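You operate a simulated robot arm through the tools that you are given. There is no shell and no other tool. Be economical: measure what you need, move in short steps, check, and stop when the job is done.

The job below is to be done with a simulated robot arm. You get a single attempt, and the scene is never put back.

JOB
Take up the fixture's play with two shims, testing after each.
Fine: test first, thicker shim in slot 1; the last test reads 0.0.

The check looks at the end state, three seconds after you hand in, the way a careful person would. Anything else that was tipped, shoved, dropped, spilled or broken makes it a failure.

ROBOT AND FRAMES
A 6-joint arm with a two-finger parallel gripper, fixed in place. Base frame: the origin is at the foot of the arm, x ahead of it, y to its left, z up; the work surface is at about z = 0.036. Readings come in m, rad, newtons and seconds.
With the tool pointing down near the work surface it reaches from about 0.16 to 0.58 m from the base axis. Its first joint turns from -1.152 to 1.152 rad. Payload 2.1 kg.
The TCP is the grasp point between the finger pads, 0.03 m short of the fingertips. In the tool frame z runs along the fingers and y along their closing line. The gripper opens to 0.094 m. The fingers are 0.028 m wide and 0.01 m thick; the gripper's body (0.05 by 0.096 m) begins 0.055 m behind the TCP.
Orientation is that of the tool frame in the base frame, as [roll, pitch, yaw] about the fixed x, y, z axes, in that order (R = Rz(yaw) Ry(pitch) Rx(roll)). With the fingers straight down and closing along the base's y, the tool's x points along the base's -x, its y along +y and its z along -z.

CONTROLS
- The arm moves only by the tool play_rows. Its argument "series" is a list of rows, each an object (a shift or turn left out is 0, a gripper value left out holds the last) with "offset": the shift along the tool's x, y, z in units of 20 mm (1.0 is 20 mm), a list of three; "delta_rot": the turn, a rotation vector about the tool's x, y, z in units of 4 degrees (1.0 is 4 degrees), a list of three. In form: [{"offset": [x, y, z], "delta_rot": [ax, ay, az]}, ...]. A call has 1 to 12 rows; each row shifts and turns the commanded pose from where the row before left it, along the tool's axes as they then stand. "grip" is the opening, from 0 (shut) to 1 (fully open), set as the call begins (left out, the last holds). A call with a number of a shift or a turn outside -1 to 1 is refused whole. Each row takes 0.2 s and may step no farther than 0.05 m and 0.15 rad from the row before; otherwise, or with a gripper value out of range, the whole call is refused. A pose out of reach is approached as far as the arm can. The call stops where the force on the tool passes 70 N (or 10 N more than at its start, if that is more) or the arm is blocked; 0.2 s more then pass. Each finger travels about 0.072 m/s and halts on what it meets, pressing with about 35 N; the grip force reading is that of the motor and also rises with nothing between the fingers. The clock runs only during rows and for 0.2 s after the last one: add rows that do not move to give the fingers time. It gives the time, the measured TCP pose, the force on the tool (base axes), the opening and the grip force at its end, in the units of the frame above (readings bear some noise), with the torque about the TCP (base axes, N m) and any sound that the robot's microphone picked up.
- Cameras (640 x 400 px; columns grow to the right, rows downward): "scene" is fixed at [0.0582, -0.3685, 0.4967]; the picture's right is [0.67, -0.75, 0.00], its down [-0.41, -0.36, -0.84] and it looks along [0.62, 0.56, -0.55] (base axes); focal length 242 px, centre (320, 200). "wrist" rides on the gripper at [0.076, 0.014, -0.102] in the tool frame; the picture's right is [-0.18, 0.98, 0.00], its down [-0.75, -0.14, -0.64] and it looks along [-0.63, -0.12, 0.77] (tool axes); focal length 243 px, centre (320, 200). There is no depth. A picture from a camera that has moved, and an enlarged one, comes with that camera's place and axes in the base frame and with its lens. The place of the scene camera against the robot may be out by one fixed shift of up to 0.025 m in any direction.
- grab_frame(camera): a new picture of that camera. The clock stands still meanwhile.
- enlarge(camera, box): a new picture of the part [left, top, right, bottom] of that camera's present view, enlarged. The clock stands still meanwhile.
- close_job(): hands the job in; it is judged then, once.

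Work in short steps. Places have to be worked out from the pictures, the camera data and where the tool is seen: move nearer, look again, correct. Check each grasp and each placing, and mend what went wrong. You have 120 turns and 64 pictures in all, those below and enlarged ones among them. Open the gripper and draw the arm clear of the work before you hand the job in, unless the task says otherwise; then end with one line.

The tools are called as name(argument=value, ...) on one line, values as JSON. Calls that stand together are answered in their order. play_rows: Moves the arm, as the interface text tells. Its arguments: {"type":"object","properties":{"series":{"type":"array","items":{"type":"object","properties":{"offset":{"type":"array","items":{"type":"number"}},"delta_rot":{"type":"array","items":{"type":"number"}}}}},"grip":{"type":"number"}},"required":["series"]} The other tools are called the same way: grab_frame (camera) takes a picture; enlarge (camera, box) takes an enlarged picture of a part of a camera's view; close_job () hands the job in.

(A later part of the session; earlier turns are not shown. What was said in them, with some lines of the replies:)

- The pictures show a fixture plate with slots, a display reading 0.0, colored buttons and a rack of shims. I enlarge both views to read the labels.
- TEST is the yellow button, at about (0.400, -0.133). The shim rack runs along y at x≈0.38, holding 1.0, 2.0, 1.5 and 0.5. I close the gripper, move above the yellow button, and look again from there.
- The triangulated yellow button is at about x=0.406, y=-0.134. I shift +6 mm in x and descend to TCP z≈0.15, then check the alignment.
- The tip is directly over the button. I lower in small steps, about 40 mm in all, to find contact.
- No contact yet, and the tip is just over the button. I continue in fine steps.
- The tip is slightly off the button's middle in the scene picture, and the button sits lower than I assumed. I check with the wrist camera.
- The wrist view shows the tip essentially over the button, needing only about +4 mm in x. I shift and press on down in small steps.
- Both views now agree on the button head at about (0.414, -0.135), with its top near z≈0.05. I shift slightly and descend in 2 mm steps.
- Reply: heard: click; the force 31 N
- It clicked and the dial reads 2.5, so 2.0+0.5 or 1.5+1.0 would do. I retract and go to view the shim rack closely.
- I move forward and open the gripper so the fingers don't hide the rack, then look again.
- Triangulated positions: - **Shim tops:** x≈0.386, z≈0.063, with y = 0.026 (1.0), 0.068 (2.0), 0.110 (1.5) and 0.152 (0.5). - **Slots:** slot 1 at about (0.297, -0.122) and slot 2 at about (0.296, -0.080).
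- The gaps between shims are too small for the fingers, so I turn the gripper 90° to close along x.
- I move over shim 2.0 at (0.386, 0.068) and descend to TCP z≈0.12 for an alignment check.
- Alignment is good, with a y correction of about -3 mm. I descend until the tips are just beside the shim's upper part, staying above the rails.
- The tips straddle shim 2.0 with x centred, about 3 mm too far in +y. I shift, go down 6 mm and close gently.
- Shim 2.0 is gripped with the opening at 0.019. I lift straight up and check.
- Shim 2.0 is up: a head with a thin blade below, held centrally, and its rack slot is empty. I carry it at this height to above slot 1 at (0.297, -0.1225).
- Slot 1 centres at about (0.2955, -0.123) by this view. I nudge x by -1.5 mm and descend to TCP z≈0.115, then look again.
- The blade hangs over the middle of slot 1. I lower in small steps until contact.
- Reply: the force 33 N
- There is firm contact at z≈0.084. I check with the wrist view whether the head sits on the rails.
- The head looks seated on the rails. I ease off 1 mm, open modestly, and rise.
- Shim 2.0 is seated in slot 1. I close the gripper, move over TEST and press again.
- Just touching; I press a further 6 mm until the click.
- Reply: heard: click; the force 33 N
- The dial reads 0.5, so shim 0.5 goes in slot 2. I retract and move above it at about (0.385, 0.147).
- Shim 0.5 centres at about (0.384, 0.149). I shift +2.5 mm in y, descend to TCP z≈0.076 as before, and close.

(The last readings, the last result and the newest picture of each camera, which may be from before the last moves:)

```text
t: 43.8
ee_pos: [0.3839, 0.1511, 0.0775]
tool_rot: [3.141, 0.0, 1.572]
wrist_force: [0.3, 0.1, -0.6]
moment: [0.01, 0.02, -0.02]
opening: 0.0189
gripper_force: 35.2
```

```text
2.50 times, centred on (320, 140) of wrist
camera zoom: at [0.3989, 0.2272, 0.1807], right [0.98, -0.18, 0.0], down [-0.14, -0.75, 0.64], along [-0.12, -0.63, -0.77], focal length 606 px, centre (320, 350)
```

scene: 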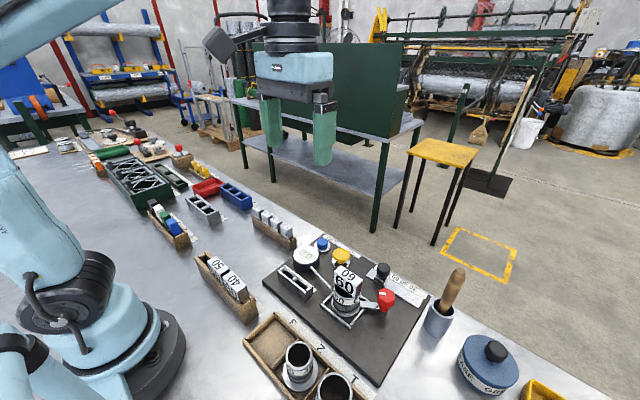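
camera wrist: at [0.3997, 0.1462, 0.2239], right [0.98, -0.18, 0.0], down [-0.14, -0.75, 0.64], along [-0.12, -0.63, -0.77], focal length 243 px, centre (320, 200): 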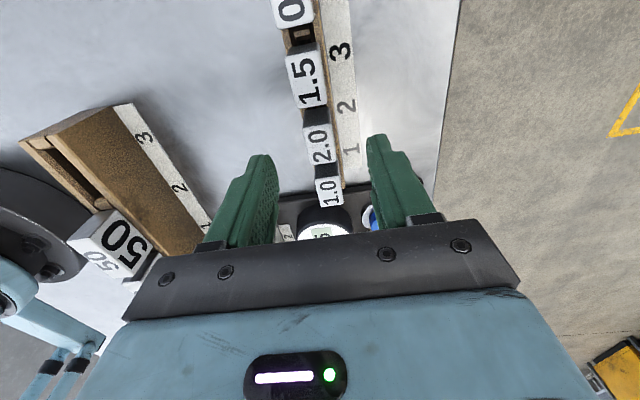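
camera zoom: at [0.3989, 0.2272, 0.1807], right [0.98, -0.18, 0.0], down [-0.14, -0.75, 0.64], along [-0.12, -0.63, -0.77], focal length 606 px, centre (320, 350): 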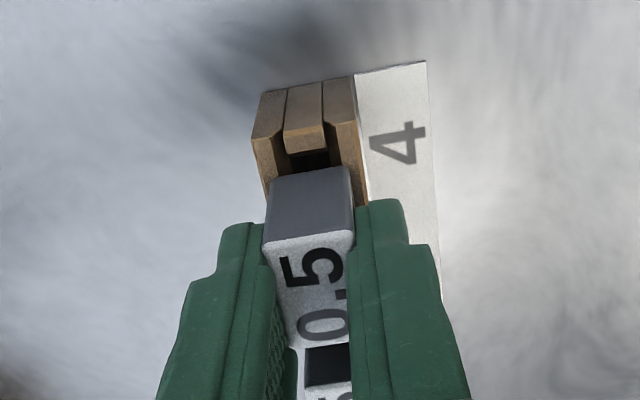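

Shim 0.5 is gripped, about 2.5 mm off centre toward -y. I lift it and carry it to above slot 2.

play_rows(series=[{"offset": [0, 0, -0.4]}, {"offset": [0, 0, -0.6]}, {"offset": [0, 0, -1]}, {"offset": [0, 0, -1]}, {"offset": [0, 0, -1]}, {"offset": [0, 0, -1]}])

play_rows(series=[{"offset": [-0.95, -0.373, 0]}, {"offset": [-0.95, -0.373, 0]}, {"offset": [-0.95, -0.373, 0]}, {"offset": [-0.95, -0.373, 0]}, {"offset": [-0.95, -0.373, 0]}, {"offset": [-0.95, -0.373, 0]}, {"offset": [-0.95, -0.373, 0]}, {"offset": [-0.95, -0.373, 0]}, {"offset": [-0.95, -0.373, 0]}, {"offset": [-0.95, -0.373, 0]}, {"offset": [-0.95, -0.373, 0]}, {"offset": [-0.95, -0.373, 0]}])

play_rows(series=[{"offset": [0, 0, 0.8]}, {"offset": [0, 0, 0.8]}, {"offset": [0, 0, 0.8]}, {"offset": [0, 0, 0.5]}, {"offset": [0, 0, 0]}])

enlarge(camera="wrist", box=[200, 40, 440, 220])

enlarge(camera="scene", box=[260, 210, 380, 310])

```text
t: 45.2
ee_pos: [0.3848, 0.1494, 0.1771]
tool_rot: [3.141, 0.0, 1.572]
wrist_force: [0.3, 0.3, -0.4]
moment: [0.01, -0.04, 0.01]
opening: 0.0187
gripper_force: 35.4
```

```text
t: 47.8
ee_pos: [0.2932, -0.0778, 0.1781]
tool_rot: [3.141, 0.0, 1.571]
wrist_force: [0.8, 0.5, -0.4]
moment: [0.01, 0.03, 0.0]
opening: 0.0187
gripper_force: 34.9
```

```text
t: 49.0
ee_pos: [0.2954, -0.0798, 0.1202]
tool_rot: [-3.14, 0.0, 1.572]
wrist_force: [0.7, -0.6, -0.4]
moment: [0.0, 0.0, -0.01]
opening: 0.0188
gripper_force: 34.6
```

```text
2.22 times, centred on (320, 130) of wrist
camera zoom: at [0.3093, -0.0025, 0.2236], right [0.98, -0.18, 0.0], down [-0.14, -0.75, 0.64], along [-0.12, -0.63, -0.77], focal length 539 px, centre (320, 356)
```

zoom: 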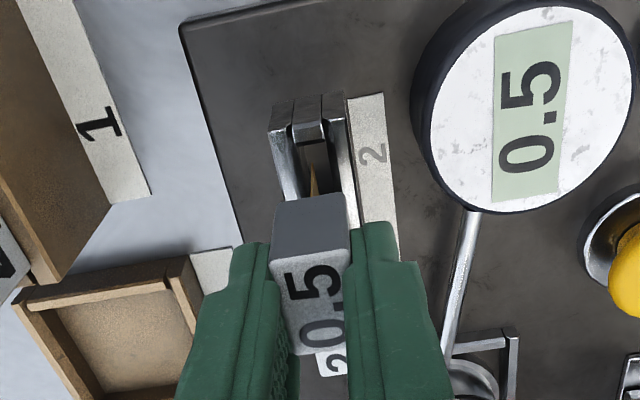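

```text
4.00 times, centred on (320, 260) of scene
camera zoom: at [0.0582, -0.3685, 0.4967], right [0.67, -0.75, 0.0], down [-0.41, -0.36, -0.84], along [0.62, 0.56, -0.55], focal length 968 px, centre (320, -40)
```

zoom: 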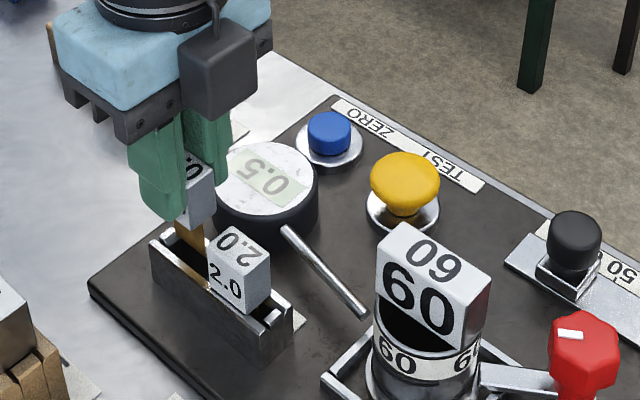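

The blade is over slot 2 and the head is clear of the 2.0 head. I nudge +1.5 mm in y and lower to contact.

play_rows(series=[{"offset": [0.08, 0, 0.4]}, {"offset": [0, 0, 0.4]}, {"offset": [0, 0, 0.4]}, {"offset": [0, 0, 0.3]}, {"offset": [0, 0, 0.15]}, {"offset": [0, 0, 0.1]}, {"offset": [0, 0, 0.1]}])

enlarge(camera="scene", box=[270, 230, 350, 310])

enlarge(camera="wrist", box=[240, 60, 440, 220])

```text
t: 50.6
ee_pos: [0.2945, -0.078, 0.0842]
tool_rot: [3.141, 0.002, 1.571]
wrist_force: [-2.2, -0.7, 33.7]
moment: [-0.03, 0.04, 0.02]
opening: 0.0186
gripper_force: 35.1
```

```text
5.00 times, centred on (310, 270) of scene
camera zoom: at [0.0581, -0.3685, 0.4967], right [0.66, -0.75, 0.0], down [-0.41, -0.36, -0.84], along [0.62, 0.56, -0.55], focal length 1210 px, centre (370, -150)
```

zoom: 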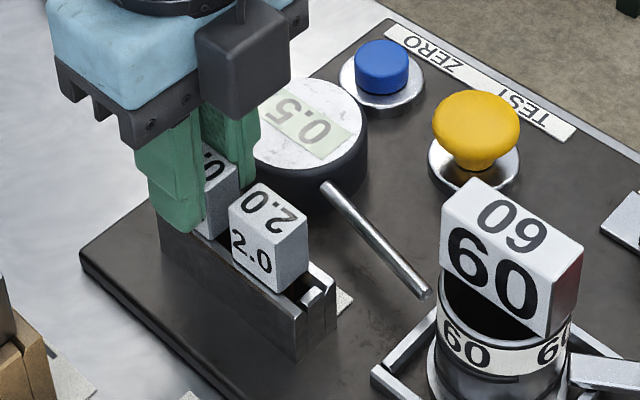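

```text
2.50 times, centred on (340, 140) of wrist
camera zoom: at [0.3089, -0.0002, 0.187], right [0.98, -0.18, 0.0], down [-0.14, -0.75, 0.64], along [-0.12, -0.63, -0.77], focal length 606 px, centre (270, 350)
```

zoom: 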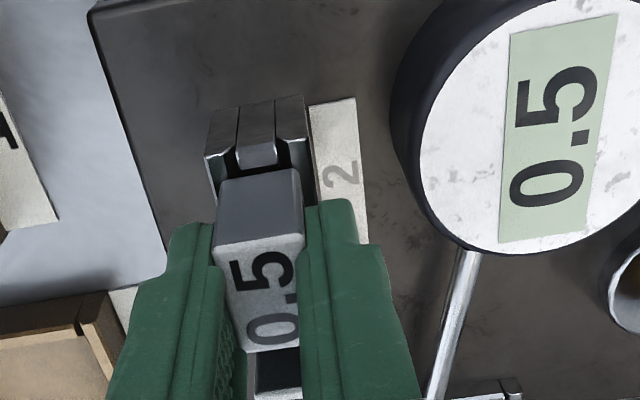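

Shim 0.5 is seated at the same height as the first. I ease off, open modestly to stay clear of the dial, and rise.

play_rows(series=[{"offset": [0, 0, -0.1]}, {"offset": [0, 0, 0]}])

play_rows(grip=0.38, series=[{"offset": [0, 0, 0]}, {"offset": [0, 0, 0]}, {"offset": [0, 0, 0]}])

play_rows(series=[{"offset": [0, 0, -0.5]}, {"offset": [0, 0, -0.8]}, {"offset": [0, 0, -1]}, {"offset": [0, 0, -1]}, {"offset": [0, 0, -1]}, {"offset": [0, 0, -0.7]}])

enlarge(camera="scene", box=[270, 220, 370, 310])

```text
t: 51.2
ee_pos: [0.294, -0.0774, 0.0848]
tool_rot: [-3.141, 0.0, 1.572]
wrist_force: [0.5, -4.9, -2.3]
moment: [-0.31, -0.03, 0.01]
opening: 0.0188
gripper_force: 35.1
```

```text
t: 52.0
ee_pos: [0.2936, -0.0768, 0.0843]
tool_rot: [3.141, -0.001, 1.571]
wrist_force: [0.1, 0.2, -0.2]
moment: [-0.01, 0.03, -0.01]
opening: 0.0359
gripper_force: 0.0
```

```text
t: 53.4
ee_pos: [0.2937, -0.0771, 0.1855]
tool_rot: [3.141, 0.001, 1.571]
wrist_force: [-0.5, -0.1, -0.2]
moment: [0.01, -0.01, -0.03]
opening: 0.0356
gripper_force: 0.1
```

```text
4.44 times, centred on (320, 265) of scene
camera zoom: at [0.0582, -0.3685, 0.4967], right [0.67, -0.75, 0.0], down [-0.41, -0.36, -0.84], along [0.62, 0.56, -0.55], focal length 1075 px, centre (320, -89)
```

zoom: 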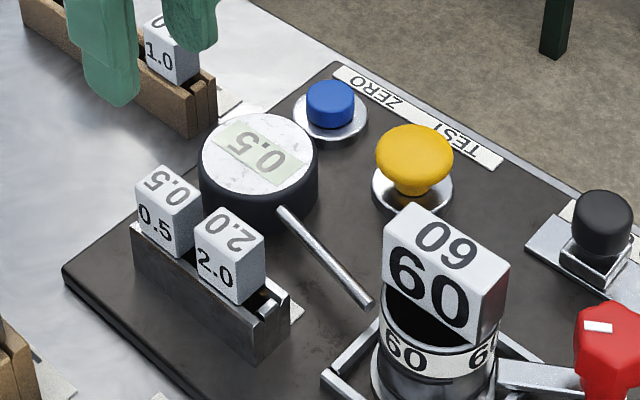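

Both shims are seated. I do the final test, moving over TEST with the gripper closed.

play_rows(grip=0, series=[{"offset": [-0.49, 0.99, 0]}, {"offset": [-0.49, 0.99, 0]}, {"offset": [-0.49, 0.99, 0]}, {"offset": [-0.49, 0.99, 0]}, {"offset": [-0.49, 0.99, 0]}, {"offset": [-0.49, 0.99, 0]}, {"offset": [0, 0, 1]}, {"offset": [0, 0, 1]}, {"offset": [0, 0, 1]}, {"offset": [0, 0, 1]}, {"offset": [0, 0, 0.6]}, {"offset": [0, 0, 0]}])

play_rows(series=[{"offset": [0, 0, 0.3]}, {"offset": [0, 0, 0.2]}, {"offset": [0, 0, 0.2]}, {"offset": [0, 0, 0.1]}, {"offset": [0, 0, 0.1]}, {"offset": [0, 0, 0.1]}])

```text
t: 56.0
ee_pos: [0.4133, -0.1367, 0.0925]
tool_rot: [-3.141, -0.001, 1.57]
wrist_force: [-0.1, 0.2, 0.6]
moment: [-0.01, 0.04, -0.02]
opening: 0.0
gripper_force: 33.2
```

```text
t: 57.4
ee_pos: [0.4142, -0.1351, 0.0731]
tool_rot: [3.141, -0.001, 1.572]
wrist_force: [-3.2, 1.8, 28.1]
moment: [0.11, -0.17, 0.03]
opening: 0.0
gripper_force: 33.4
heard: click
```

It clicked. I retract upward, open, move clear, and read the dial.

play_rows(series=[{"offset": [0, 0, -1]}, {"offset": [0, 0, -1]}, {"offset": [0, 0, -1]}, {"offset": [0, 0, -1]}, {"offset": [0, 0, -1]}, {"offset": [0, 0, -1]}, {"offset": [0, 0, -1]}, {"offset": [0, 0, -1]}])

play_rows(grip=1, series=[{"offset": [0.5, -1, -0.5]}, {"offset": [0.5, -1, -0.5]}, {"offset": [0.5, -1, -0.5]}, {"offset": [0.5, -1, -0.5]}, {"offset": [0, 0, 0]}])

enlarge(camera="scene", box=[220, 190, 420, 330])

grab_frame(camera="scene")

```text
t: 59.2
ee_pos: [0.4122, -0.1349, 0.233]
tool_rot: [3.142, -0.001, 1.571]
wrist_force: [-0.3, 0.5, -0.1]
moment: [0.0, -0.01, 0.02]
opening: 0.0
gripper_force: 33.2
```

```text
t: 60.4
ee_pos: [0.3318, -0.0957, 0.2721]
tool_rot: [-3.141, 0.0, 1.571]
wrist_force: [0.2, 0.8, 0.0]
moment: [0.03, 0.0, -0.01]
opening: 0.094
gripper_force: 0.1
```

```text
2.86 times, centred on (320, 260) of scene
camera zoom: at [0.0582, -0.3685, 0.4967], right [0.67, -0.75, 0.0], down [-0.41, -0.36, -0.84], along [0.62, 0.56, -0.55], focal length 691 px, centre (320, 29)
```

zoom: 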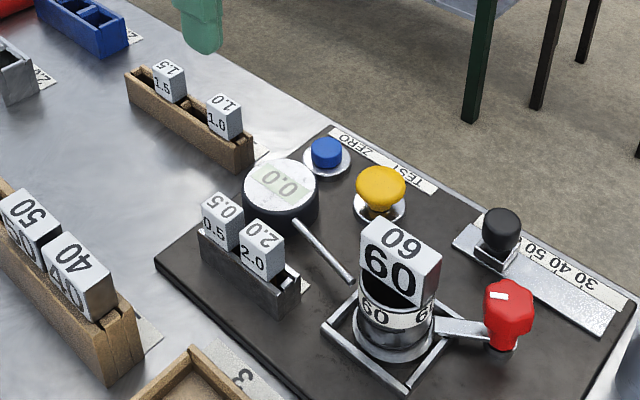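

```text
18 pictures are left
```

scene: 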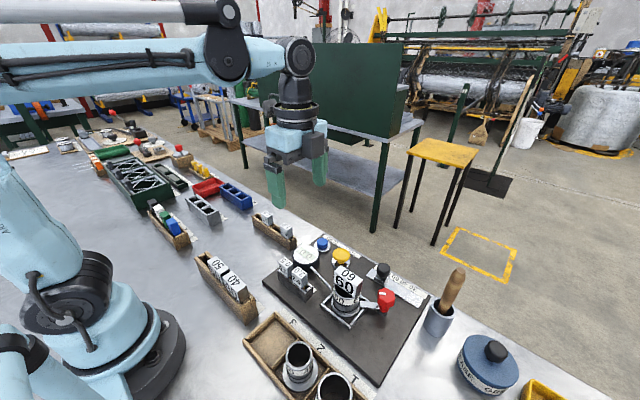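

The dial reads 0.0 on the last test, with 2.0 in slot 1 and 0.5 in slot 2. The gripper is open and clear, and nothing else has moved, so I hand in.

close_job()

```text
The job is handed in.
```

The fixture's play is taken up: the first test read 2.5, then 0.5 with the 2.0 shim in slot 1, and the last test read 0.0 with the 0.5 shim in slot 2.
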